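You operate a simulated robot arm through the tools that you are given. There is no shell and no other tool.

You run a simulated robot arm. Do the job below in one go: nothing can be reset, and whatever is moved stays where it is left.

## Task
Brush the green tarp clean, fold it twice and lay it on the tarp pile.
Fine: blue brush back where it lay before you fold. Set down upright: blue hand brush. What is to be rubbed or washed off counts as gone when no trace of it is left.

It is judged by the outcome, as a careful person would: the job done as asked, and still so three seconds after it is handed in. It fails if anything else is knocked over, pushed out of place, dropped, spilled or broken. Flat cloth is picked up by pressing the open fingertips on it (5 to 10 N) and closing them slowly along it; thin cloth reads only 2 to 8 mm in the jaws.

## Robot
A 7-joint arm with a two-finger gripper, fixed in place. Base frame: the origin is on the floor under the middle of its stand, x ahead of it, y to its left, z up; the work surface is at about z = 860. Readings come in mm, degrees, newtons and seconds.
With the tool pointing down near the work surface it reaches from about 340 to 720 mm from the base axis. Its first joint turns from -66.0 to 66.0 degrees. Payload 2.45 kg.
The tool frame sits at the grasp point between the pads (the TCP): z along the fingers, y along the line on which they close. The tips reach 26 mm beyond it. The gripper opens to 96 mm; its body begins 69 mm behind the TCP.
Orientation is that of the tool frame in the base frame, as a unit quaternion [x, y, z, w]. With the fingers straight down and closing along the base's y, the tool's x points along the base's -x, its y along +y and its z along -z.

## Interface
- The arm moves only by the tool arm_command. Its argument "steps" is a list of rows, each an object (a shift or turn left out is 0, a gripper value left out holds the last) with "delta_pos": the shift along the base's x, y, z in mm, a list of three; "rotation": the turn, a rotation vector about the base's x, y, z in degrees, a list of three; "gripper": the gripper command, from -1 (shut) to 1 (fully open), values between in proportion. In form: [{"delta_pos": [dx, dy, dz], "rotation": [rx, ry, rz], "gripper": gripper}, ...]. A call has 1 to 20 rows; each row is the pose to reach, as a shift and turn from the pose commanded when the call began. A row lasts 0.2 s, in which the tool goes at most 50 mm and 8.6 degrees; a call with a longer step from one row to the next is refused whole, and so is a gripper value outside its range. A pose out of reach is approached as far as the arm can. The call stops where the force on the tool passes 40 N (or 10 N more than at its start, if that is more) or the arm is blocked; 0.2 s more then pass. The fingers move at their own pace (about 50 mm/s each) and stop on an object; they squeeze with about 36 N. The grip force told is the motor's: it shows also when the fingers shut on nothing. Time passes only in rows, and 0.2 s behind the last, so rows that repeat a pose let the fingers close. It gives the time, the measured TCP pose, the force on the tool (base axes), the opening and the grip force at its end, in the units of the frame above (readings bear some noise), with the torque about the TCP (base axes, N m) and any sound that the robot's microphone picked up.
- Cameras (640 x 400 px; columns grow to the right, rows downward): "scene" is fixed at [176.9, -391.3, 1428.9]; the picture's right is [0.64, -0.77, 0.00], its down [-0.42, -0.35, -0.84] and it looks along [0.65, 0.53, -0.54] (base axes); focal length 286 px, centre (320, 200). "wrist" rides on the gripper at [82, 3, -98] in the tool frame; the picture's right is [-0.04, 1.00, 0.00], its down [-0.73, -0.03, -0.68] and it looks along [-0.68, -0.03, 0.73] (tool axes); focal length 256 px, centre (320, 200). There is no depth. A picture from a camera that has moved, and an enlarged one, comes with that camera's place and axes in the base frame and with its lens. The place of the scene camera against the robot may be out by one fixed shift of up to 18 mm in any direction.
- get_image(camera): a new picture of that camera. The clock stands still meanwhile.
- inspect(camera, box): a new picture of the part [left, top, right, bottom] of that camera's present view, enlarged. The clock stands still meanwhile.
- sign_off(): hands the job in; it is judged then, once.

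Nothing tells you positions but the pictures and the camera data. Unless the task says otherwise, let go and move clear before handing in.

The tools are called after "Request:" as a command line: name --argument value ..., lists and objects as JSON in quotes. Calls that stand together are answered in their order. arm_command: Moves the arm, as the interface text tells. Its arguments: {"type":"object","properties":{"steps":{"type":"array","items":{"type":"object","properties":{"delta_pos":{"type":"array","items":{"type":"number"}},"rotation":{"type":"array","items":{"type":"number"}},"gripper":{"type":"number"}}}}},"required":["steps"]} The other tools are called the same way: get_image (camera) takes a picture; inspect (camera, box) takes an enlarged picture of a part of a camera's view; sign_off () hands the job in.

At the start:

```text
time: 0.0
position: [370.3, -69.8, 1263.8]
ee_rot: [0.0, 1.0, 0.0, 0.0]
force: [-0.6, 0.0, -0.8]
torque: [-0.04, 0.0, -0.01]
finger_gap: 96.0
grasp_force: 0.1
```

scene: 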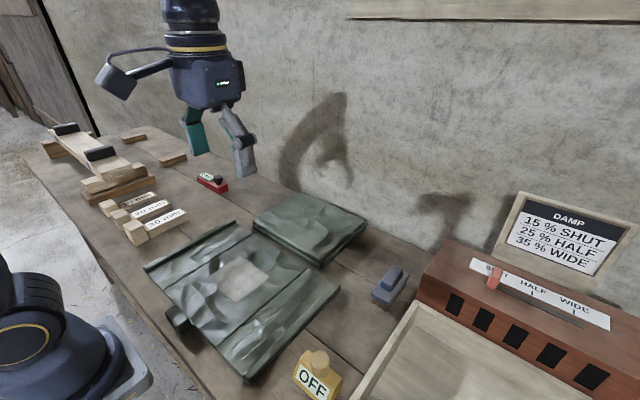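
wrist: 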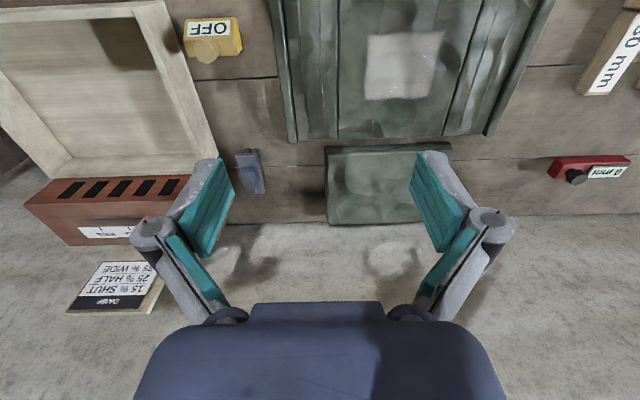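

I see a green tarp with a dusty patch on the bench, a folded tarp pile behind it, a blue-grey hand brush to the right, and various other items. First I'll take closer looks to locate things.

Request:
inspect --camera "scene" --box '[140, 190, 380, 390]'

Request:
inspect --camera "scene" --box '[340, 180, 640, 400]'

Request:
inspect --camera "wrist" --box '[180, 0, 580, 240]'

Request:
inspect --camera "scene" --box '[20, 110, 250, 260]'

```text
2.00 times, centred on (260, 290) of scene
camera zoom: at [176.9, -391.3, 1428.9], right [0.64, -0.77, 0.0], down [-0.42, -0.35, -0.84], along [0.65, 0.53, -0.54], focal length 571 px, centre (440, 20)
```

zoom: 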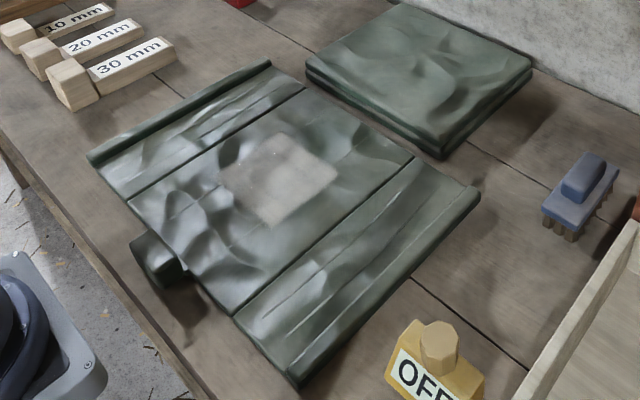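

```text
1.82 times, centred on (490, 290) of scene
camera zoom: at [176.9, -391.3, 1428.9], right [0.64, -0.77, 0.0], down [-0.42, -0.35, -0.84], along [0.65, 0.53, -0.54], focal length 519 px, centre (11, 36)
```

zoom: 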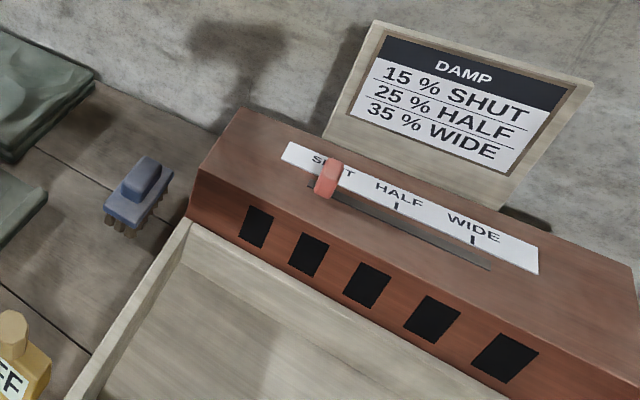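

```text
1.60 times, centred on (380, 120) of wrist
camera zoom: at [288.1, -68.1, 1362.9], right [0.04, 1.0, 0.0], down [0.73, -0.03, 0.68], along [0.68, -0.03, -0.73], focal length 410 px, centre (224, 328)
```

zoom: 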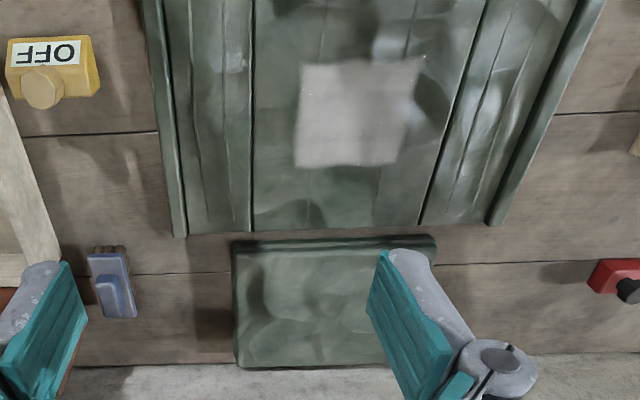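

```text
2.67 times, centred on (135, 185) of scene
camera zoom: at [176.9, -391.3, 1428.9], right [0.64, -0.77, 0.0], down [-0.42, -0.35, -0.84], along [0.65, 0.53, -0.54], focal length 762 px, centre (813, 240)
```

zoom: 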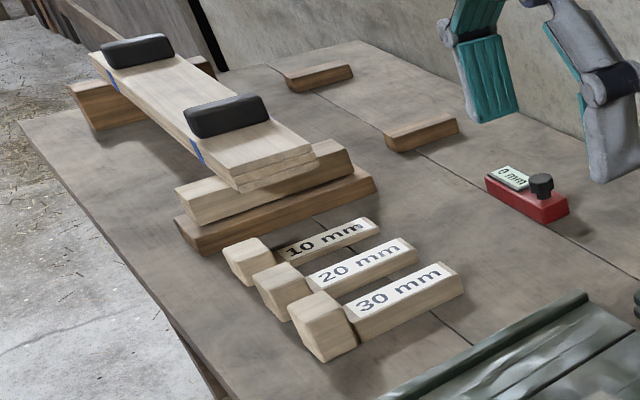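

The brush sits near (640, -240), standing on its bristles. The tarp spans roughly x 290–580, y -128–305, with two seams at about y 195 and y -27. I'll move the wrist camera over the tarp for a better look.

Request:
arm_command --steps '[{"delta_pos": [-10, 40, 10]}, {"delta_pos": [-20, 80, 20]}, {"delta_pos": [-30, 120, 30]}, {"delta_pos": [-40, 150, 40]}]'

Request:
get_image --camera "wrist"

Request:
get_image --camera "scene"

```text
time: 1.0
position: [328.6, 81.2, 1305.8]
ee_rot: [-0.001, 1.0, 0.0, 0.0]
force: [0.8, 0.4, -0.2]
torque: [-0.02, -0.03, -0.03]
finger_gap: 96.1
grasp_force: 0.0
```

```text
taken
camera wrist: at [247.6, 83.1, 1404.5], right [0.04, 1.0, 0.0], down [0.73, -0.03, 0.68], along [0.68, -0.03, -0.73], focal length 256 px, centre (320, 200)
```

wrist: 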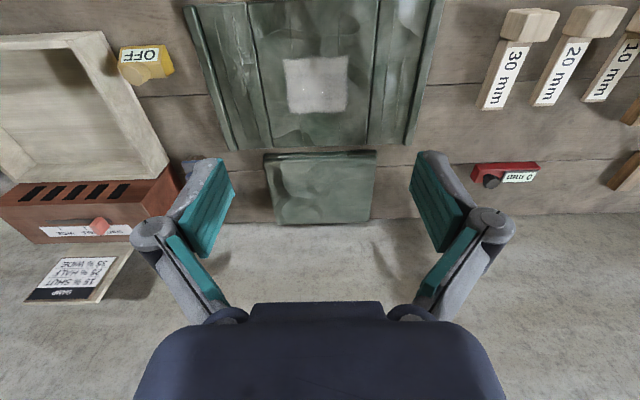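

```text
taken
```

scene: 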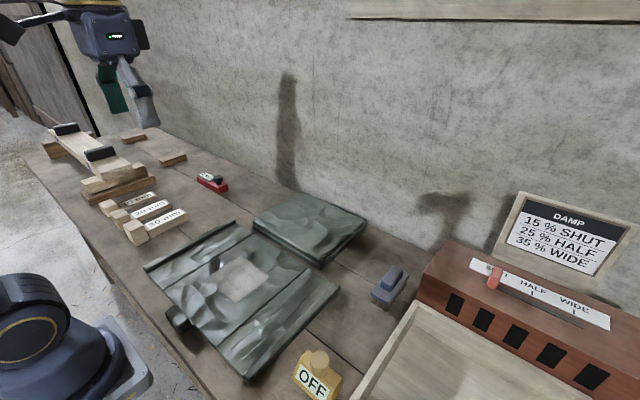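

I'll tilt the wrist so the camera looks more straight down on the tarp's near edge.

Request:
arm_command --steps '[{"delta_pos": [20, 0, 0], "rotation": [0, 8, 0]}, {"delta_pos": [40, 0, 0], "rotation": [0, 16, 0]}, {"delta_pos": [60, 0, 0], "rotation": [0, 24, 0]}, {"delta_pos": [70, 0, -20], "rotation": [0, 32, 0]}, {"delta_pos": [70, 0, -50], "rotation": [0, 36, 0]}]'

Request:
get_image --camera "wrist"

```text
time: 2.2
position: [381.2, 86.1, 1261.0]
ee_rot: [0.001, 0.968, -0.018, -0.252]
force: [-0.1, -0.5, 0.0]
torque: [-0.02, -0.02, 0.01]
finger_gap: 96.0
grasp_force: 0.1
out of reach, approached as far as the arm can: row 3, 4, 5
```

```text
taken
camera wrist: at [358.7, 92.2, 1386.7], right [0.03, 1.0, -0.05], down [0.97, -0.01, 0.24], along [0.24, -0.06, -0.97], focal length 256 px, centre (320, 200)
```

wrist: 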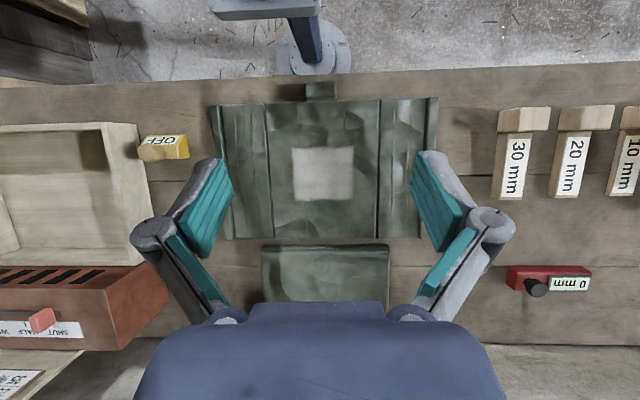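

Request:
inspect --camera "wrist" --box '[200, 60, 450, 216]'

Request:
inspect --camera "wrist" --box '[230, 180, 430, 305]'

Request:
inspect --camera "scene" --box '[130, 280, 260, 390]'

Request:
inspect --camera "scene" --box '[350, 240, 430, 320]'

```text
2.56 times, centred on (325, 138) of wrist
camera zoom: at [358.7, 92.2, 1386.7], right [0.03, 1.0, -0.05], down [0.97, -0.01, 0.24], along [0.24, -0.06, -0.97], focal length 655 px, centre (307, 359)
```

zoom: 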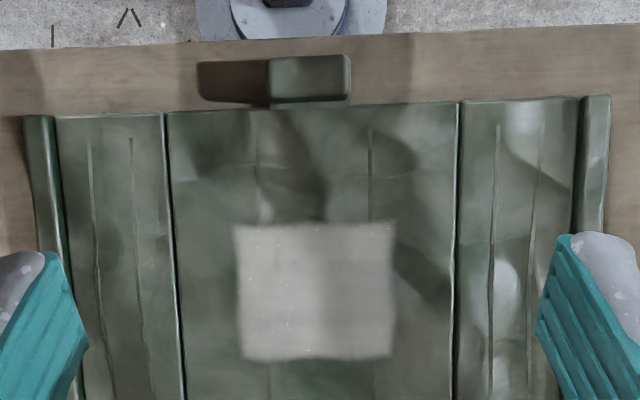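

```text
3.20 times, centred on (330, 242) of wrist
camera zoom: at [358.7, 92.2, 1386.7], right [0.03, 1.0, -0.05], down [0.97, -0.01, 0.24], along [0.24, -0.06, -0.97], focal length 819 px, centre (288, 64)
```

zoom: 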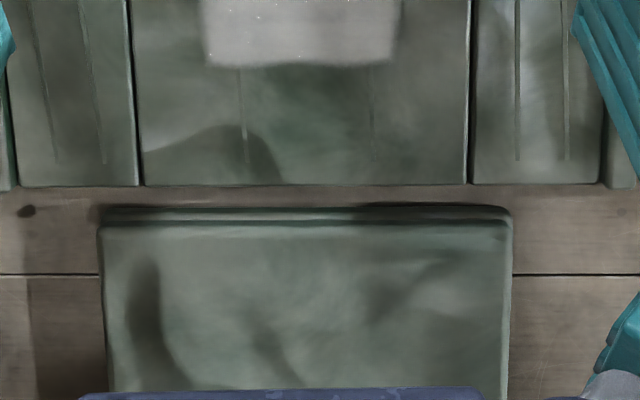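

```text
3.64 times, centred on (195, 335) of scene
camera zoom: at [176.9, -391.3, 1428.9], right [0.64, -0.77, 0.0], down [-0.42, -0.35, -0.84], along [0.65, 0.53, -0.54], focal length 1039 px, centre (774, -291)
```

zoom: 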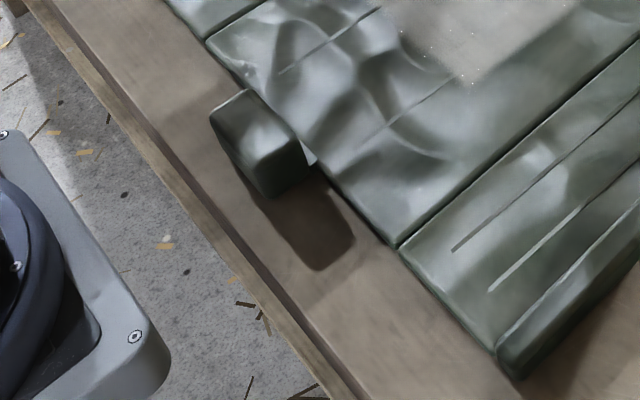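

```text
5.00 times, centred on (390, 280) of scene
camera zoom: at [176.9, -391.3, 1428.9], right [0.64, -0.77, 0.0], down [-0.42, -0.35, -0.84], along [0.65, 0.53, -0.54], focal length 1428 px, centre (-30, -200)
```

zoom: 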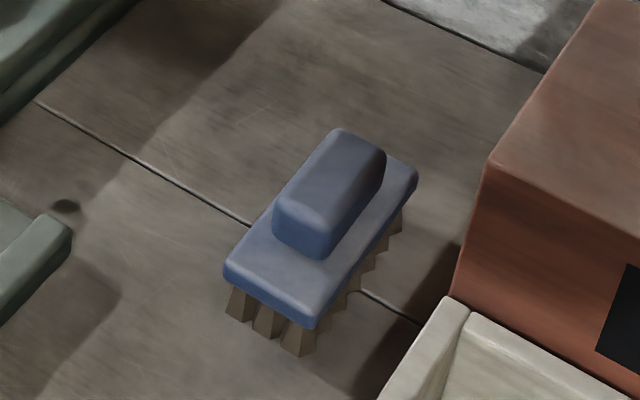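

The tarp has a middle panel (y ≈ -43 to 178), two hinged-looking side flaps with hem bars, and a grab tab at the near edge around (280, 69). I'll level the tool and go over to the brush near (645, -245) for a close view.

Request:
arm_command --steps '[{"delta_pos": [10, -40, 0], "rotation": [0, -8, 0]}, {"delta_pos": [30, -80, 0], "rotation": [0, -16, 0]}, {"delta_pos": [50, -120, 0], "rotation": [0, -24, 0]}, {"delta_pos": [80, -155, 0], "rotation": [0, -32, 0]}, {"delta_pos": [110, -190, 0], "rotation": [0, -36, 0]}]'

```text
time: 3.4
position: [490.1, -103.7, 1260.8]
ee_rot: [0.005, 0.998, -0.016, 0.061]
force: [0.4, -0.1, 0.4]
torque: [0.03, -0.02, 0.01]
finger_gap: 96.3
grasp_force: 0.1
```

The commanded pose was re-based on the reached one, so I'll correct the small tilt and continue to above the brush.

Request:
arm_command --steps '[{"delta_pos": [20, -26, -20], "rotation": [0.3, 1.4, 0.1]}, {"delta_pos": [40, -52, -50], "rotation": [0.7, 2.8, 0.2]}, {"delta_pos": [60, -78, -80], "rotation": [1.1, 4.2, 0.35]}, {"delta_pos": [80, -104, -110], "rotation": [1.4, 5.6, 0.45]}, {"delta_pos": [100, -130, -140], "rotation": [1.83, 7.0, 0.57]}, {"delta_pos": [120, -141, -160], "rotation": [1.83, 7.0, 0.57]}]'

Request:
get_image --camera "wrist"

Request:
get_image --camera "scene"

```text
time: 4.8
position: [609.5, -244.2, 1101.8]
ee_rot: [-0.001, 1.0, 0.0, -0.001]
force: [0.7, -0.4, 0.6]
torque: [0.0, 0.05, 0.0]
finger_gap: 95.6
grasp_force: 0.1
```

```text
taken
camera wrist: at [527.9, -242.0, 1198.9], right [0.04, 1.0, 0.0], down [0.73, -0.03, 0.68], along [0.68, -0.03, -0.74], focal length 256 px, centre (320, 200)
```

wrist: 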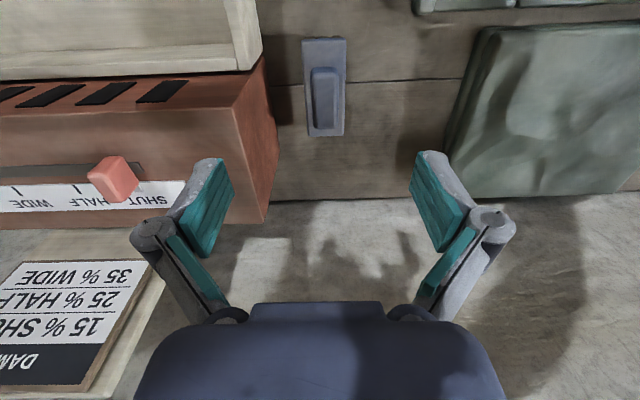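

```text
taken
```

scene: 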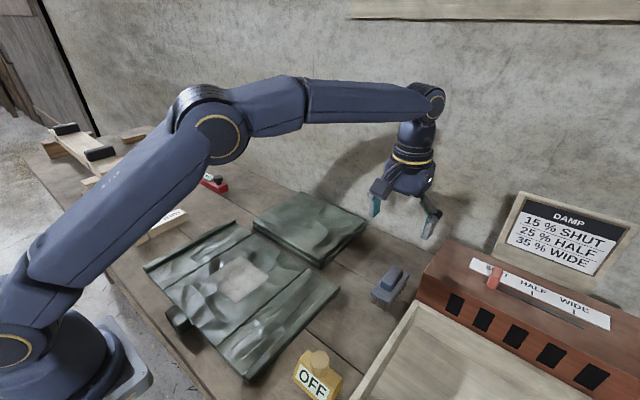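

The wrist camera now sees the brush well. I'll enlarge it to measure the handle.

Request:
inspect --camera "wrist" --box '[240, 20, 400, 145]'

Request:
inspect --camera "scene" --box '[350, 220, 450, 320]'

```text
3.20 times, centred on (320, 82) of wrist
camera zoom: at [527.9, -242.0, 1198.9], right [0.04, 1.0, 0.0], down [0.73, -0.03, 0.68], along [0.68, -0.03, -0.74], focal length 819 px, centre (320, 576)
```

zoom: 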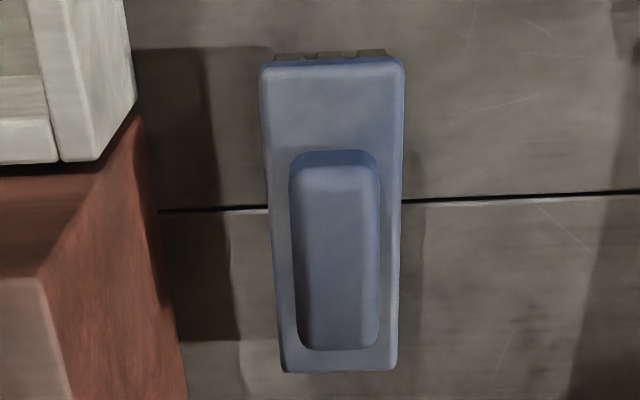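

```text
4.00 times, centred on (400, 270) of scene
camera zoom: at [177.0, -391.3, 1428.9], right [0.64, -0.77, 0.0], down [-0.42, -0.35, -0.84], along [0.65, 0.53, -0.54], focal length 1143 px, centre (0, -80)
```

zoom: 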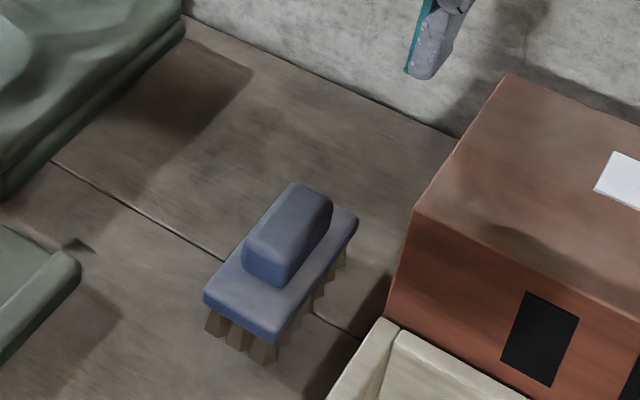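

Brush handle is centred at about (647, -241), 30 mm wide, top near z 907, aligned with x. I'll move above it with the gripper opened to about 52 mm.

Request:
arm_command --steps '[{"delta_pos": [15, 1, -40], "gripper": 0.1}, {"delta_pos": [30, 3, -80], "gripper": 0.1}, {"delta_pos": [37.5, 3.5, -120], "gripper": 0.1}, {"delta_pos": [37.5, 3.5, -150], "gripper": 0.1}, {"delta_pos": [37.5, 3.5, -150], "gripper": 0.1}]'

Request:
get_image --camera "wrist"

Request:
inspect --camera "scene" --box '[350, 200, 450, 300]'

```text
time: 6.0
position: [647.5, -242.0, 952.0]
ee_rot: [0.0, 1.0, -0.001, 0.0]
force: [-0.5, -0.8, -0.4]
torque: [0.02, 0.0, -0.01]
finger_gap: 53.0
grasp_force: 0.2
```

```text
taken
camera wrist: at [566.3, -239.3, 1050.9], right [0.04, 1.0, 0.0], down [0.73, -0.03, 0.68], along [0.68, -0.03, -0.74], focal length 256 px, centre (320, 200)
```

wrist: 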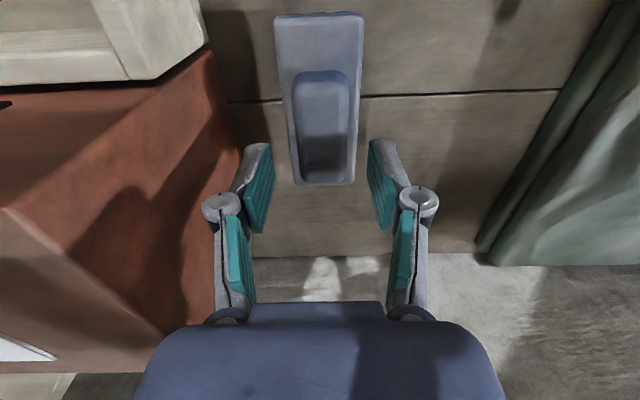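

```text
4.00 times, centred on (400, 250) of scene
camera zoom: at [177.0, -391.3, 1428.9], right [0.64, -0.77, 0.0], down [-0.42, -0.35, -0.84], along [0.65, 0.53, -0.54], focal length 1143 px, centre (0, 0)
```

zoom: 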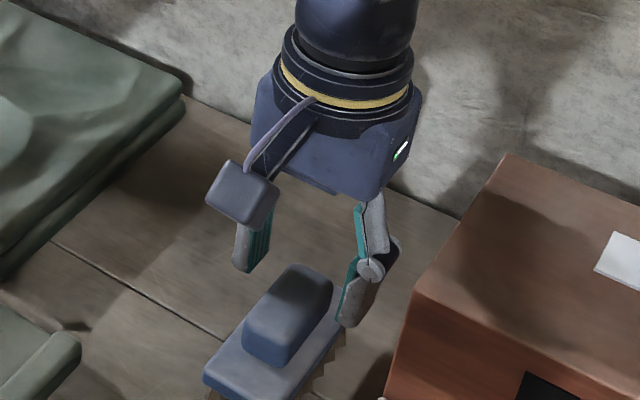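

Handle is centred between the fingers. I'll descend to about z 915, so the tips end just above the brush plate.

Request:
arm_command --steps '[{"delta_pos": [0, 0.8, -12]}, {"delta_pos": [0, 0.8, -24]}, {"delta_pos": [0, 0.8, -32]}, {"delta_pos": [0, 0.8, -36]}, {"delta_pos": [0, 0.8, -36]}]'

Request:
inspect --camera "scene" --box '[350, 230, 450, 330]'

Request:
get_image --camera "wrist"

```text
time: 7.2
position: [647.3, -240.2, 916.6]
ee_rot: [0.0, 1.0, -0.001, -0.001]
force: [-0.2, -0.6, 0.9]
torque: [0.02, 0.0, -0.02]
finger_gap: 52.9
grasp_force: 0.0
```

```text
4.00 times, centred on (400, 280) of scene
camera zoom: at [176.9, -391.3, 1428.9], right [0.64, -0.77, 0.0], down [-0.42, -0.35, -0.84], along [0.65, 0.53, -0.54], focal length 1143 px, centre (0, -120)
```

zoom: 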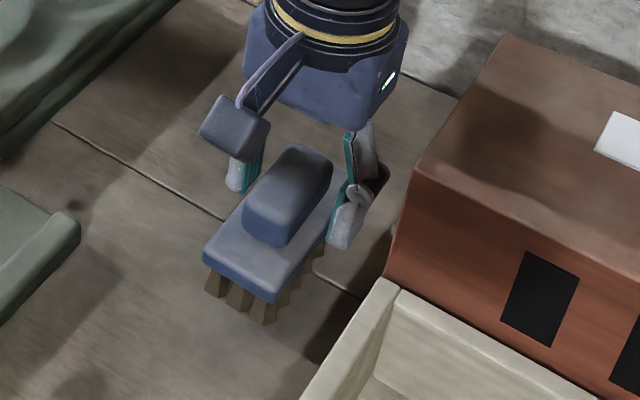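

```text
taken
camera wrist: at [567.3, -239.1, 1015.1], right [0.04, 1.0, 0.0], down [0.73, -0.03, 0.68], along [0.68, -0.03, -0.74], focal length 256 px, centre (320, 200)
```

wrist: 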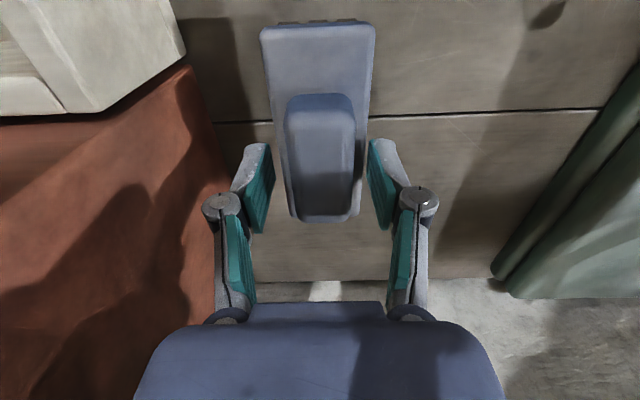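

Fingers straddle the handle without contact. Closing now and checking the gap reads about 30 mm.

Request:
arm_command --steps '[{"delta_pos": [0, 0, -1], "gripper": 0.0}, {"delta_pos": [0, 0, -1], "gripper": -0.2}, {"delta_pos": [0, 0, -1], "gripper": -0.4}, {"delta_pos": [0, 0, -1], "gripper": -0.7}, {"delta_pos": [0, 0, -1], "gripper": -1.0}, {"delta_pos": [0, 0, -1], "gripper": -1.0}]'

Request:
get_image --camera "wrist"

```text
time: 8.6
position: [648.6, -240.7, 916.3]
ee_rot: [0.0, 1.0, -0.001, 0.0]
force: [-0.6, 1.5, 5.9]
torque: [0.09, 0.2, 0.0]
finger_gap: 47.1
grasp_force: 35.7
```

```text
taken
camera wrist: at [567.4, -239.0, 1014.4], right [0.04, 1.0, 0.0], down [0.73, -0.03, 0.68], along [0.68, -0.03, -0.73], focal length 256 px, centre (320, 200)
```

wrist: 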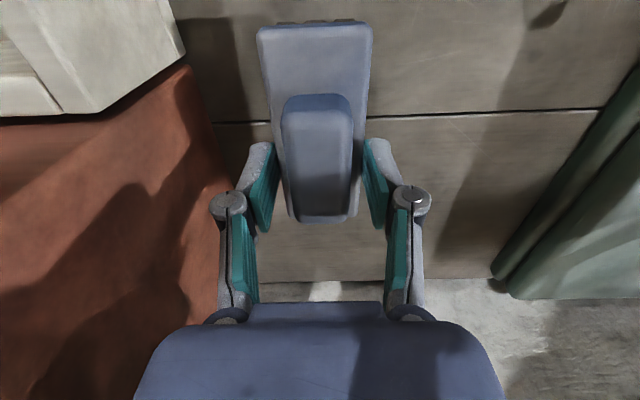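

The gap of 47 mm means I caught the plate edges rather than the handle, so the plate is a bit higher than I took it to be. I'll open, rise about 7 mm and re-grip on the handle.

Request:
arm_command --steps '[{"delta_pos": [0, 0, 0], "gripper": 0.05}, {"delta_pos": [0, 0, 0], "gripper": 0.12}, {"delta_pos": [0, 1, 3], "gripper": 0.12}, {"delta_pos": [0, 1.3, 7], "gripper": 0.12}, {"delta_pos": [0, 1.3, 8], "gripper": 0.12}]'

Request:
get_image --camera "wrist"

Request:
inspect --camera "scene" --box '[370, 240, 430, 300]'

```text
time: 9.8
position: [648.5, -240.5, 923.7]
ee_rot: [0.0, 1.0, 0.0, -0.001]
force: [0.5, 0.1, 0.4]
torque: [-0.01, 0.06, -0.02]
finger_gap: 53.5
grasp_force: 0.1
```

```text
taken
camera wrist: at [566.8, -238.5, 1022.0], right [0.04, 1.0, 0.0], down [0.73, -0.03, 0.68], along [0.68, -0.03, -0.74], focal length 256 px, centre (320, 200)
```

wrist: 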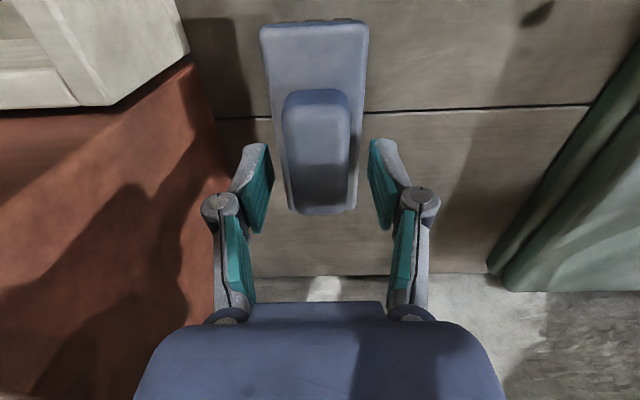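

```text
6.67 times, centred on (400, 270) of scene
camera zoom: at [176.9, -391.3, 1428.9], right [0.64, -0.77, 0.0], down [-0.42, -0.35, -0.84], along [0.65, 0.53, -0.54], focal length 1904 px, centre (-213, -267)
```

zoom: 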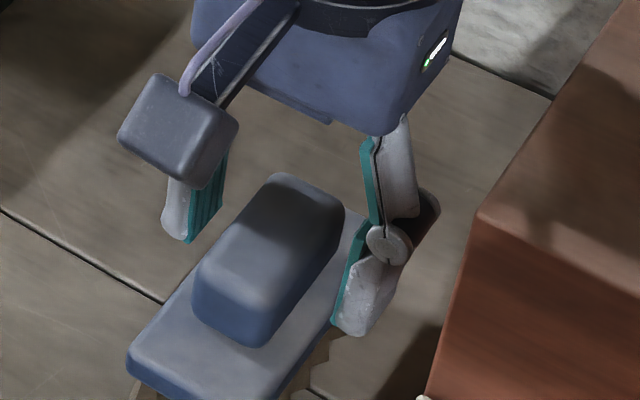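

Tips are now above the plate and on both sides of the handle. Closing on the handle.

Request:
arm_command --steps '[{"gripper": -0.1}, {"gripper": -0.3}, {"gripper": -0.5}, {"gripper": -0.8}, {"gripper": -1.0}, {"gripper": -1.0}]'

Request:
get_image --camera "wrist"

```text
time: 11.2
position: [648.5, -239.8, 922.8]
ee_rot: [0.001, 1.0, -0.001, -0.001]
force: [0.9, 0.3, 2.3]
torque: [-0.02, 0.15, 0.05]
finger_gap: 29.7
grasp_force: 36.5
```

```text
taken
camera wrist: at [566.8, -238.5, 1022.0], right [0.04, 1.0, 0.0], down [0.73, -0.03, 0.68], along [0.68, -0.03, -0.74], focal length 256 px, centre (320, 200)
```

wrist: 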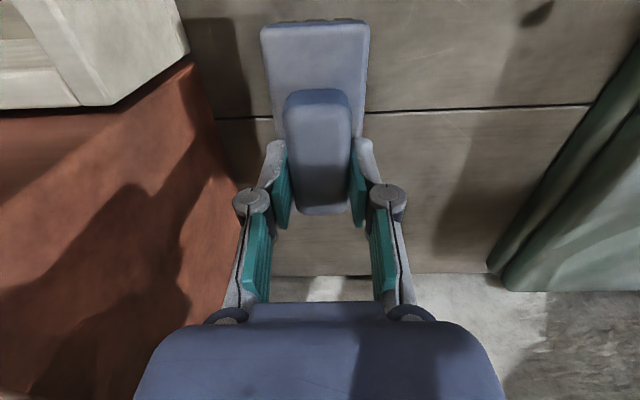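

The brush is held by its handle (29.7 mm). I'll lift it and carry it over the dirty patch.

Request:
arm_command --steps '[{"delta_pos": [0, 0, 20]}, {"delta_pos": [0, 0, 60]}, {"delta_pos": [0, 0, 100]}, {"delta_pos": [-20, 25, 120]}, {"delta_pos": [-50, 58, 120]}, {"delta_pos": [-80, 93, 120]}, {"delta_pos": [-110, 128, 120]}, {"delta_pos": [-140, 163, 120]}, {"delta_pos": [-170, 198, 120]}, {"delta_pos": [-195, 228, 110]}, {"delta_pos": [-210, 250, 90]}, {"delta_pos": [-210, 250, 60]}, {"delta_pos": [-210, 250, 40]}]'

Request:
get_image --camera "scene"

Request:
get_image --camera "wrist"

```text
time: 14.0
position: [437.4, 10.4, 962.9]
ee_rot: [-0.001, 1.0, -0.001, -0.001]
force: [0.4, 0.4, 0.5]
torque: [-0.03, 0.0, 0.0]
finger_gap: 0.0
grasp_force: 28.3
```

```text
taken
```

scene: 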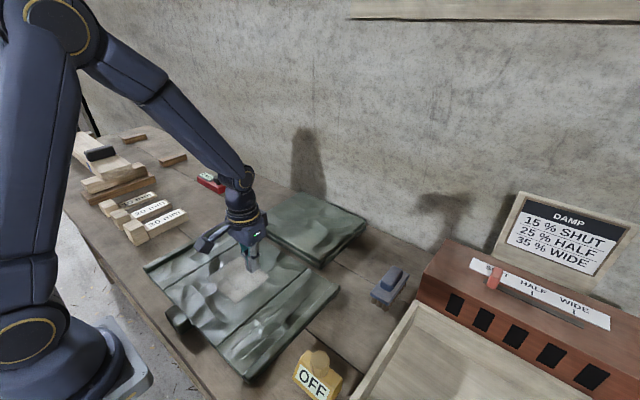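

```text
taken
camera wrist: at [357.3, 11.6, 1061.3], right [0.04, 1.0, 0.0], down [0.73, -0.03, 0.68], along [0.68, -0.03, -0.73], focal length 256 px, centre (320, 200)
```

wrist: 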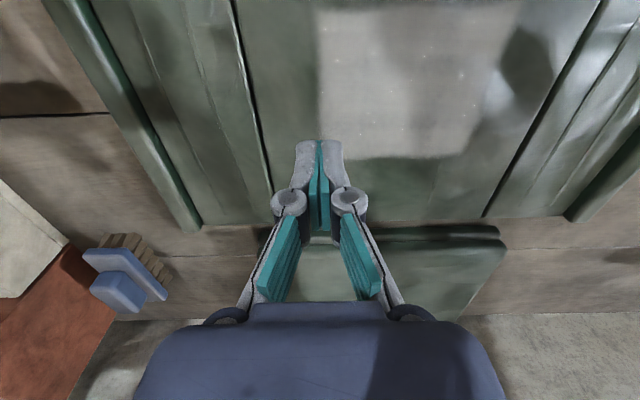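

The gripper came up empty; the brush slipped out. I need to see whether it still stands upright in its place.

Request:
inspect --camera "scene" --box '[350, 240, 430, 320]'

Request:
inspect --camera "wrist" --box '[60, 210, 220, 330]'

```text
5.00 times, centred on (390, 280) of scene
camera zoom: at [176.9, -391.3, 1428.9], right [0.64, -0.77, 0.0], down [-0.42, -0.35, -0.84], along [0.65, 0.53, -0.54], focal length 1428 px, centre (-30, -200)
```

zoom: 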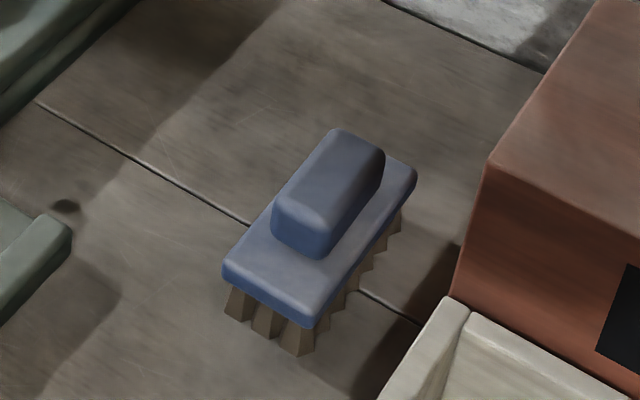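

```text
3.33 times, centred on (140, 270) of wrist
camera zoom: at [357.3, 11.6, 1061.3], right [0.04, 1.0, 0.0], down [0.73, -0.03, 0.68], along [0.68, -0.03, -0.73], focal length 853 px, centre (920, -33)
```

zoom: 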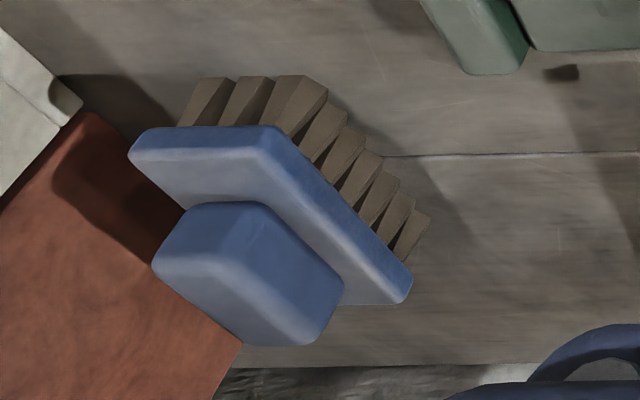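

The brush still stands upright exactly where it was. My grip was too shallow on its rounded handle, so I'll go back, bring the tips right down onto the plate, and re-grip.

Request:
arm_command --steps '[{"delta_pos": [0, 0, 40], "gripper": -0.15}, {"delta_pos": [15, -20, 80], "gripper": -0.15}, {"delta_pos": [45, -55, 90], "gripper": -0.15}, {"delta_pos": [75, -90, 90], "gripper": -0.15}, {"delta_pos": [105, -125, 90], "gripper": -0.15}, {"delta_pos": [135, -160, 90], "gripper": -0.15}, {"delta_pos": [165, -195, 90], "gripper": -0.15}, {"delta_pos": [195, -230, 80], "gripper": -0.15}, {"delta_pos": [207, -250, 50], "gripper": -0.15}, {"delta_pos": [207, -250.4, 10], "gripper": -0.15}, {"delta_pos": [207, -250.4, -10], "gripper": -0.15}, {"delta_pos": [207, -250.4, -20], "gripper": -0.15}]'

Request:
get_image --camera "wrist"

Request:
inspect --camera "scene" --box '[370, 240, 430, 300]'

```text
time: 16.6
position: [645.7, -240.5, 939.8]
ee_rot: [0.0, 1.0, -0.001, -0.001]
force: [0.2, -0.3, 0.6]
torque: [-0.05, 0.02, 0.01]
finger_gap: 41.2
grasp_force: 0.0
```

```text
taken
camera wrist: at [564.7, -238.5, 1039.6], right [0.04, 1.0, 0.0], down [0.73, -0.03, 0.68], along [0.68, -0.03, -0.74], focal length 256 px, centre (320, 200)
```

wrist: 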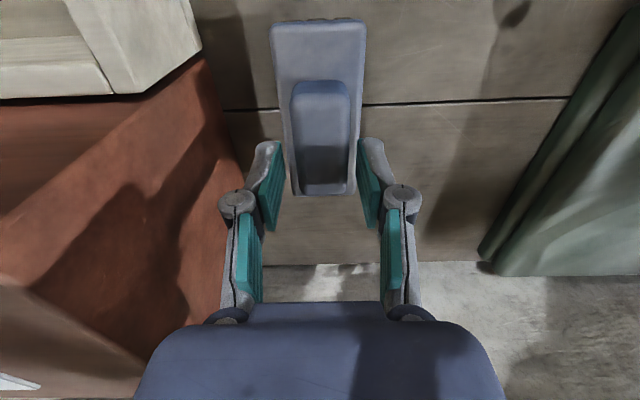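

```text
6.67 times, centred on (400, 270) of scene
camera zoom: at [177.0, -391.3, 1428.9], right [0.64, -0.77, 0.0], down [-0.42, -0.35, -0.84], along [0.65, 0.53, -0.54], focal length 1904 px, centre (-213, -267)
```

zoom: 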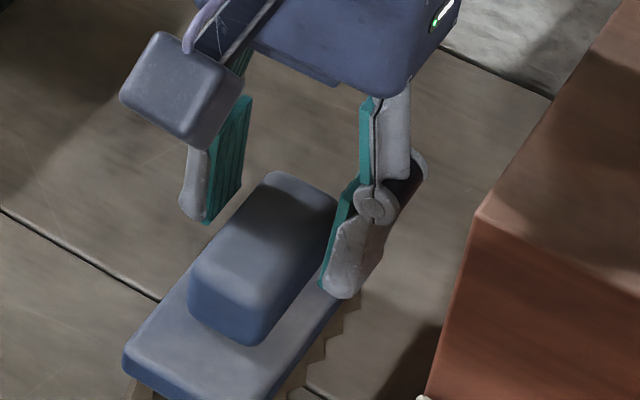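

Centred over the handle with a 41 mm opening. Lowering step by step until the tips just touch the plate.

Request:
arm_command --steps '[{"delta_pos": [0, 0, -8]}, {"delta_pos": [0, 0, -14]}, {"delta_pos": [0, 0, -17]}, {"delta_pos": [0, 0, -18]}, {"delta_pos": [0, 0, -18]}]'

```text
time: 17.8
position: [646.0, -240.1, 924.6]
ee_rot: [0.0, 1.0, 0.0, 0.0]
force: [-0.6, 0.4, 0.2]
torque: [0.0, -0.01, -0.04]
finger_gap: 40.7
grasp_force: 0.1
```

Request:
arm_command --steps '[{"delta_pos": [0, 0, -1]}, {"delta_pos": [0, 0, -2]}, {"delta_pos": [0, 0, -2]}]'

```text
time: 18.6
position: [645.6, -239.3, 922.6]
ee_rot: [0.0, 1.0, 0.0, -0.001]
force: [0.4, -0.3, -0.3]
torque: [-0.03, -0.03, 0.02]
finger_gap: 40.9
grasp_force: 0.1
```

Request:
arm_command --steps '[{"delta_pos": [0, 0, -1]}, {"delta_pos": [0, 0, -2]}, {"delta_pos": [0, 0, -2]}]'

Request:
inspect --camera "scene" --box '[370, 240, 430, 300]'

```text
time: 19.4
position: [643.6, -240.5, 921.5]
ee_rot: [0.0, 1.0, -0.001, 0.0]
force: [-2.3, 1.0, 7.1]
torque: [0.08, 0.07, 0.03]
finger_gap: 41.7
grasp_force: 0.8
```

```text
6.67 times, centred on (400, 270) of scene
camera zoom: at [176.7, -391.2, 1428.9], right [0.64, -0.77, 0.0], down [-0.42, -0.35, -0.84], along [0.65, 0.53, -0.54], focal length 1904 px, centre (-213, -267)
```

zoom: 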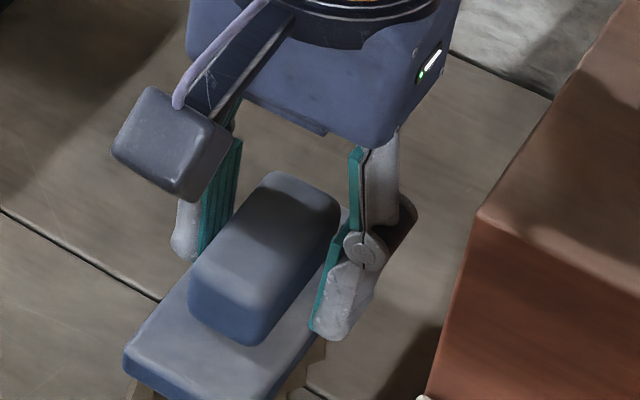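

The tips touch the plate at about TCP z 921. I'll back off half a millimetre, close on the handle and lift very slowly, watching the gap.

Request:
arm_command --steps '[{"delta_pos": [1.5, 0, 0.5], "gripper": -0.25}, {"delta_pos": [1.5, 0, 0.5], "gripper": -0.4}, {"delta_pos": [1.5, 0, 0.5], "gripper": -0.7}, {"delta_pos": [1.5, 0, 0.5], "gripper": -1.0}, {"delta_pos": [1.5, 0, 0.5], "gripper": -1.0}, {"delta_pos": [1.5, 0, 0.5], "gripper": -1.0}]'

Request:
arm_command --steps '[{"delta_pos": [0, 0, 1]}, {"delta_pos": [0, 0, 2]}, {"delta_pos": [0, 0, 3]}, {"delta_pos": [0, 0, 4]}, {"delta_pos": [0, 0, 5]}, {"delta_pos": [0, 0, 5]}]'

Request:
inspect --camera "scene" --box '[360, 230, 440, 310]'

```text
time: 20.8
position: [646.1, -239.6, 921.3]
ee_rot: [0.0, 1.0, -0.002, 0.0]
force: [3.5, 4.6, 17.9]
torque: [0.17, -0.04, -0.02]
finger_gap: 29.6
grasp_force: 36.0
```

```text
time: 22.2
position: [645.9, -239.6, 926.0]
ee_rot: [0.0, 1.0, 0.0, -0.002]
force: [0.2, 0.5, -1.3]
torque: [-0.01, -0.01, -0.02]
finger_gap: 29.3
grasp_force: 36.6
```

```text
5.00 times, centred on (400, 270) of scene
camera zoom: at [177.0, -391.3, 1428.9], right [0.64, -0.77, 0.0], down [-0.42, -0.35, -0.84], along [0.65, 0.53, -0.54], focal length 1428 px, centre (-80, -150)
```

zoom: 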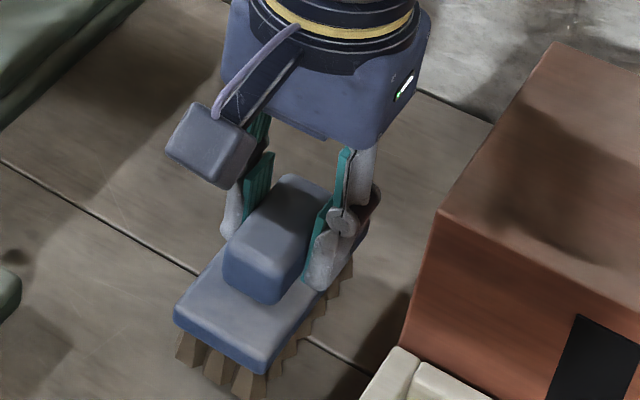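

Request:
arm_command --steps '[{"delta_pos": [0, 0, 1]}, {"delta_pos": [0, 0, 2]}, {"delta_pos": [0, 0, 4]}, {"delta_pos": [0, 0, 6]}, {"delta_pos": [0, 0, 8]}, {"delta_pos": [0, 0, 10]}, {"delta_pos": [0, 0, 10]}]'

Request:
inspect --camera "scene" --box '[360, 230, 440, 310]'

Request:
get_image --camera "wrist"

```text
time: 23.8
position: [646.5, -239.0, 936.9]
ee_rot: [-0.001, 1.0, -0.001, -0.001]
force: [-0.2, 0.2, -1.5]
torque: [-0.01, 0.0, 0.0]
finger_gap: 29.3
grasp_force: 36.0
```

```text
5.00 times, centred on (400, 270) of scene
camera zoom: at [177.0, -391.3, 1428.9], right [0.64, -0.77, 0.0], down [-0.42, -0.35, -0.84], along [0.65, 0.53, -0.54], focal length 1428 px, centre (-80, -150)
```

zoom: 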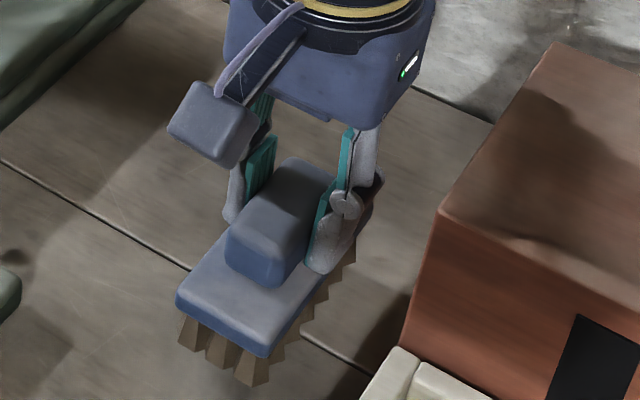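

```text
taken
camera wrist: at [565.3, -237.8, 1035.0], right [0.04, 1.0, 0.0], down [0.73, -0.03, 0.68], along [0.68, -0.03, -0.74], focal length 256 px, centre (320, 200)
```

wrist: 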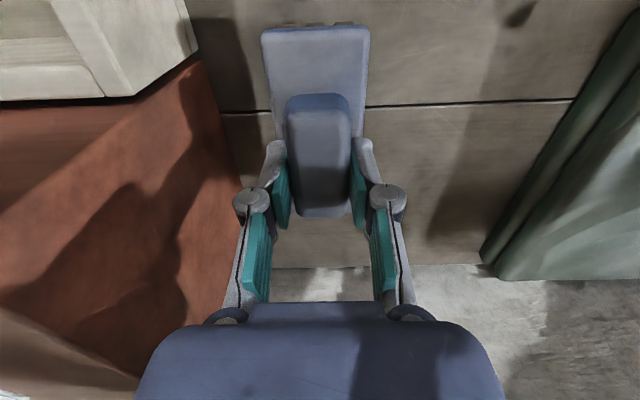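

The brush is lifted now and holding at 29.3 mm. I'll carry on up gently and check it stays in the grip.

Request:
arm_command --steps '[{"delta_pos": [0, 0, 3]}, {"delta_pos": [0, 0, 8]}, {"delta_pos": [0, 0, 15]}, {"delta_pos": [0, 0, 24]}, {"delta_pos": [0, 0, 34]}, {"delta_pos": [0, 0, 44]}, {"delta_pos": [0, 0, 54]}, {"delta_pos": [0, 0, 62]}, {"delta_pos": [0, 0, 66]}, {"delta_pos": [0, 0, 66]}]'

Request:
get_image --camera "wrist"

```text
time: 26.0
position: [645.3, -239.2, 1000.9]
ee_rot: [0.0, 1.0, 0.0, -0.001]
force: [0.5, 0.2, -1.8]
torque: [-0.02, -0.01, 0.0]
finger_gap: 29.1
grasp_force: 35.7
```

```text
taken
camera wrist: at [565.5, -238.0, 1100.5], right [0.04, 1.0, 0.0], down [0.73, -0.03, 0.68], along [0.68, -0.03, -0.74], focal length 256 px, centre (320, 200)
```

wrist: 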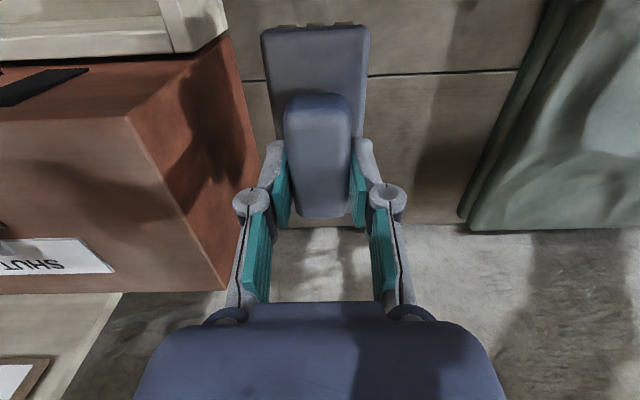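

Firmly held. Carrying it gently across to the patch.

Request:
arm_command --steps '[{"delta_pos": [-6, 7, 5]}, {"delta_pos": [-16, 20, 10]}, {"delta_pos": [-34, 41, 10]}, {"delta_pos": [-54, 65, 10]}, {"delta_pos": [-74, 89, 10]}, {"delta_pos": [-94, 113, 10]}, {"delta_pos": [-114, 137, 10]}, {"delta_pos": [-134, 161, 10]}, {"delta_pos": [-154, 185, 10]}, {"delta_pos": [-174, 209, 5]}, {"delta_pos": [-190, 229, 0]}, {"delta_pos": [-199, 240, -6]}, {"delta_pos": [-202, 244, -14]}, {"delta_pos": [-202, 244, -24]}, {"delta_pos": [-202, 244, -34]}, {"delta_pos": [-202, 244, -42]}, {"delta_pos": [-202, 244, -46]}, {"delta_pos": [-202, 244, -46]}]'

Request:
get_image --camera "wrist"

Request:
inspect --camera "scene" --box '[140, 190, 380, 340]'

```text
time: 29.8
position: [443.9, 3.6, 957.5]
ee_rot: [0.0, 1.0, -0.001, 0.0]
force: [0.1, 0.7, -1.7]
torque: [-0.01, 0.02, 0.02]
finger_gap: 29.3
grasp_force: 35.9
```

```text
taken
camera wrist: at [363.3, 5.6, 1054.8], right [0.04, 1.0, 0.0], down [0.73, -0.03, 0.68], along [0.68, -0.03, -0.74], focal length 256 px, centre (320, 200)
```

wrist: 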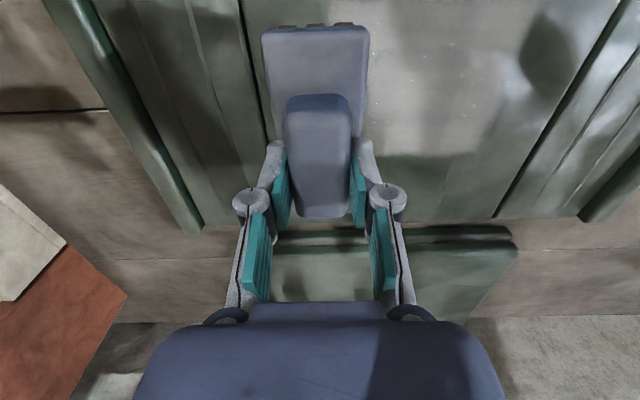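

```text
2.67 times, centred on (260, 265) of scene
camera zoom: at [177.0, -391.3, 1428.9], right [0.64, -0.77, 0.0], down [-0.42, -0.35, -0.84], along [0.65, 0.53, -0.54], focal length 762 px, centre (480, 27)
```

zoom: 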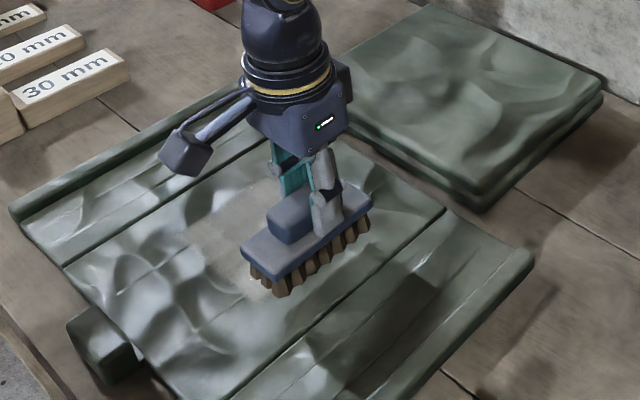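

The brush hangs above the patch's right side. I'll line it up at y ≈ -10 and lower it until the bristles touch.

Request:
arm_command --steps '[{"delta_pos": [0, -6, -6]}, {"delta_pos": [0, -12, -14]}, {"delta_pos": [0, -14, -20]}, {"delta_pos": [0, -14, -22]}, {"delta_pos": [0, -14, -24]}, {"delta_pos": [0, -14, -25]}]'

```text
time: 31.2
position: [444.1, -10.6, 931.6]
ee_rot: [0.0, 1.0, -0.001, -0.001]
force: [-4.1, -2.9, 14.9]
torque: [0.03, -0.19, -0.02]
finger_gap: 29.5
grasp_force: 36.0
```

Contact made at about TCP z 932 with some 15 N; I'll ease off a little.

Request:
arm_command --steps '[{"delta_pos": [0, 0, 1]}, {"delta_pos": [0, 0, 1]}]'

```text
time: 31.8
position: [444.9, -10.1, 931.9]
ee_rot: [0.001, 1.0, -0.001, -0.002]
force: [-0.6, -1.0, 4.1]
torque: [-0.05, -0.26, -0.06]
finger_gap: 29.3
grasp_force: 36.0
```

About 6 N of contact, good for brushing. First stroke across in +y.

Request:
arm_command --steps '[{"delta_pos": [0, 8, 0]}, {"delta_pos": [0, 20, 0]}, {"delta_pos": [0, 34, 0]}, {"delta_pos": [0, 48, 0]}, {"delta_pos": [0, 62, 0]}]'

Request:
inspect --camera "scene" --box '[140, 190, 380, 340]'

Request:
get_image --camera "wrist"

```text
time: 33.0
position: [445.4, 52.4, 932.0]
ee_rot: [0.001, 1.0, -0.001, -0.001]
force: [-0.2, -0.2, -1.8]
torque: [0.03, -0.01, 0.03]
finger_gap: 29.5
grasp_force: 36.7
```

```text
2.67 times, centred on (260, 265) of scene
camera zoom: at [177.0, -391.3, 1428.9], right [0.64, -0.77, 0.0], down [-0.42, -0.35, -0.84], along [0.65, 0.53, -0.54], focal length 762 px, centre (480, 27)
```

zoom: 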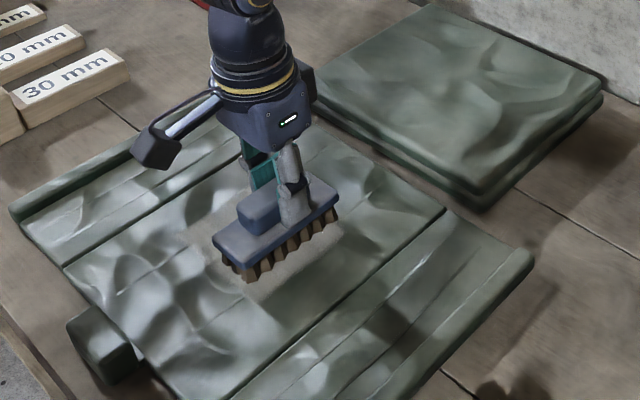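

```text
taken
camera wrist: at [363.6, 54.3, 1031.1], right [0.04, 1.0, 0.0], down [0.74, -0.03, 0.68], along [0.68, -0.03, -0.74], focal length 256 px, centre (320, 200)
```

wrist: 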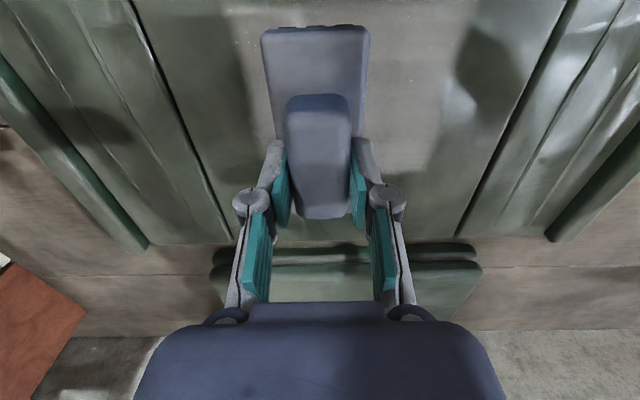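

Contact was lost here, so I'll lower a touch and continue.

Request:
arm_command --steps '[{"delta_pos": [0, 0, -0.7]}, {"delta_pos": [0, 0, -1.4]}, {"delta_pos": [0, 0, -1.4]}]'

```text
time: 33.8
position: [444.2, 52.3, 932.4]
ee_rot: [0.0, 1.0, 0.001, 0.0]
force: [-2.6, 3.7, 19.5]
torque: [0.16, 0.39, 0.03]
finger_gap: 29.5
grasp_force: 36.4
```

Request:
arm_command --steps '[{"delta_pos": [0, 0, 0.5]}, {"delta_pos": [0, 0, 0.5]}]'

```text
time: 34.4
position: [443.6, 51.2, 931.7]
ee_rot: [0.0, 1.0, -0.001, -0.001]
force: [0.7, 3.5, 4.6]
torque: [0.14, -0.38, 0.16]
finger_gap: 29.3
grasp_force: 35.9
```

Request:
arm_command --steps '[{"delta_pos": [0, -8, 0]}, {"delta_pos": [0, -20, 0]}, {"delta_pos": [0, -34, 0]}]'

Request:
get_image --camera "wrist"

```text
time: 35.2
position: [445.8, 18.0, 931.4]
ee_rot: [0.0, 1.0, 0.0, 0.001]
force: [0.4, 9.7, 22.6]
torque: [0.38, 0.32, -0.24]
finger_gap: 29.3
grasp_force: 36.3
```

```text
taken
camera wrist: at [363.6, 19.7, 1030.4], right [0.04, 1.0, 0.0], down [0.73, -0.03, 0.68], along [0.68, -0.03, -0.73], focal length 256 px, centre (320, 200)
```

wrist: 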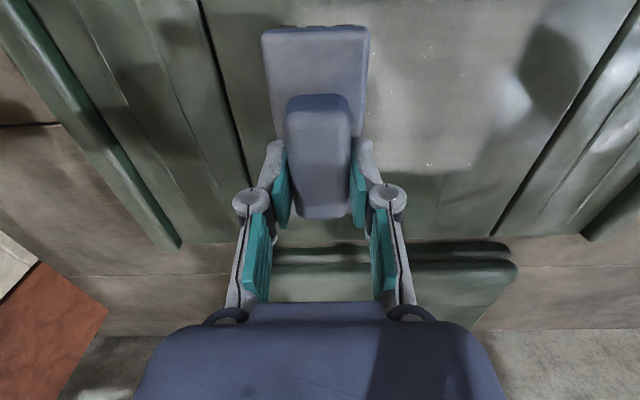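

Request:
arm_command --steps '[{"delta_pos": [0, -10, 0.5]}, {"delta_pos": [0, -24, 0.6]}, {"delta_pos": [0, -30, 0.6]}, {"delta_pos": [0, -30, 0.6]}]'

```text
time: 36.3
position: [445.9, -12.2, 932.8]
ee_rot: [0.0, 1.0, 0.0, 0.001]
force: [-2.6, 2.3, 8.8]
torque: [-0.07, 0.02, -0.04]
finger_gap: 29.2
grasp_force: 36.2
stopped in row 4: the force on the tool passed its limit at 41 N (the readings are from after the stop); the commanded pose is now the measured one
```

A force spike near the seam, so I'll keep strokes a bit further from it. Stroking back in +y.

Request:
arm_command --steps '[{"delta_pos": [0, 6, 0.2]}, {"delta_pos": [0, 16, 0.2]}, {"delta_pos": [0, 30, 0.2]}, {"delta_pos": [0, 44, 0]}]'

Request:
get_image --camera "wrist"

Request:
inspect --camera "scene" --box '[140, 190, 380, 340]'

```text
time: 37.3
position: [445.9, 32.0, 932.3]
ee_rot: [0.001, 1.0, 0.0, 0.001]
force: [-1.3, -9.6, 22.2]
torque: [-0.4, 0.46, 0.26]
finger_gap: 29.3
grasp_force: 36.0
```

```text
taken
camera wrist: at [364.4, 33.3, 1030.2], right [0.04, 1.0, 0.0], down [0.73, -0.03, 0.68], along [0.68, -0.03, -0.73], focal length 256 px, centre (320, 200)
```

wrist: 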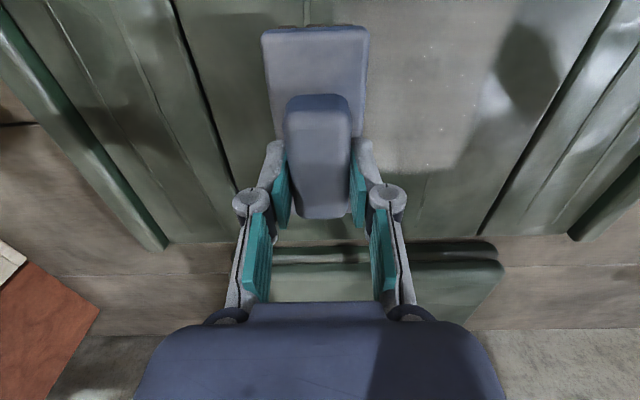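

```text
2.67 times, centred on (260, 265) of scene
camera zoom: at [176.6, -391.6, 1428.8], right [0.64, -0.77, 0.0], down [-0.42, -0.35, -0.84], along [0.65, 0.53, -0.54], focal length 762 px, centre (480, 27)
```

zoom: 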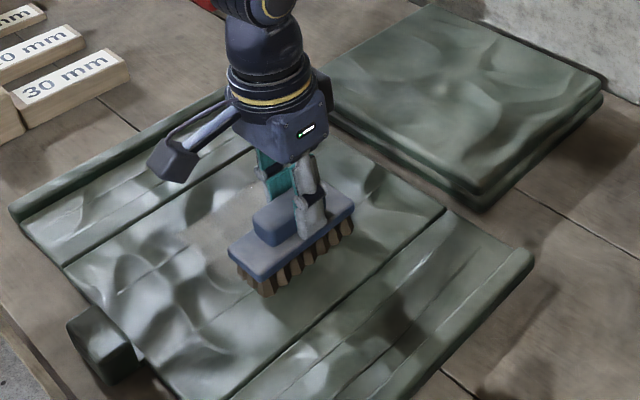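

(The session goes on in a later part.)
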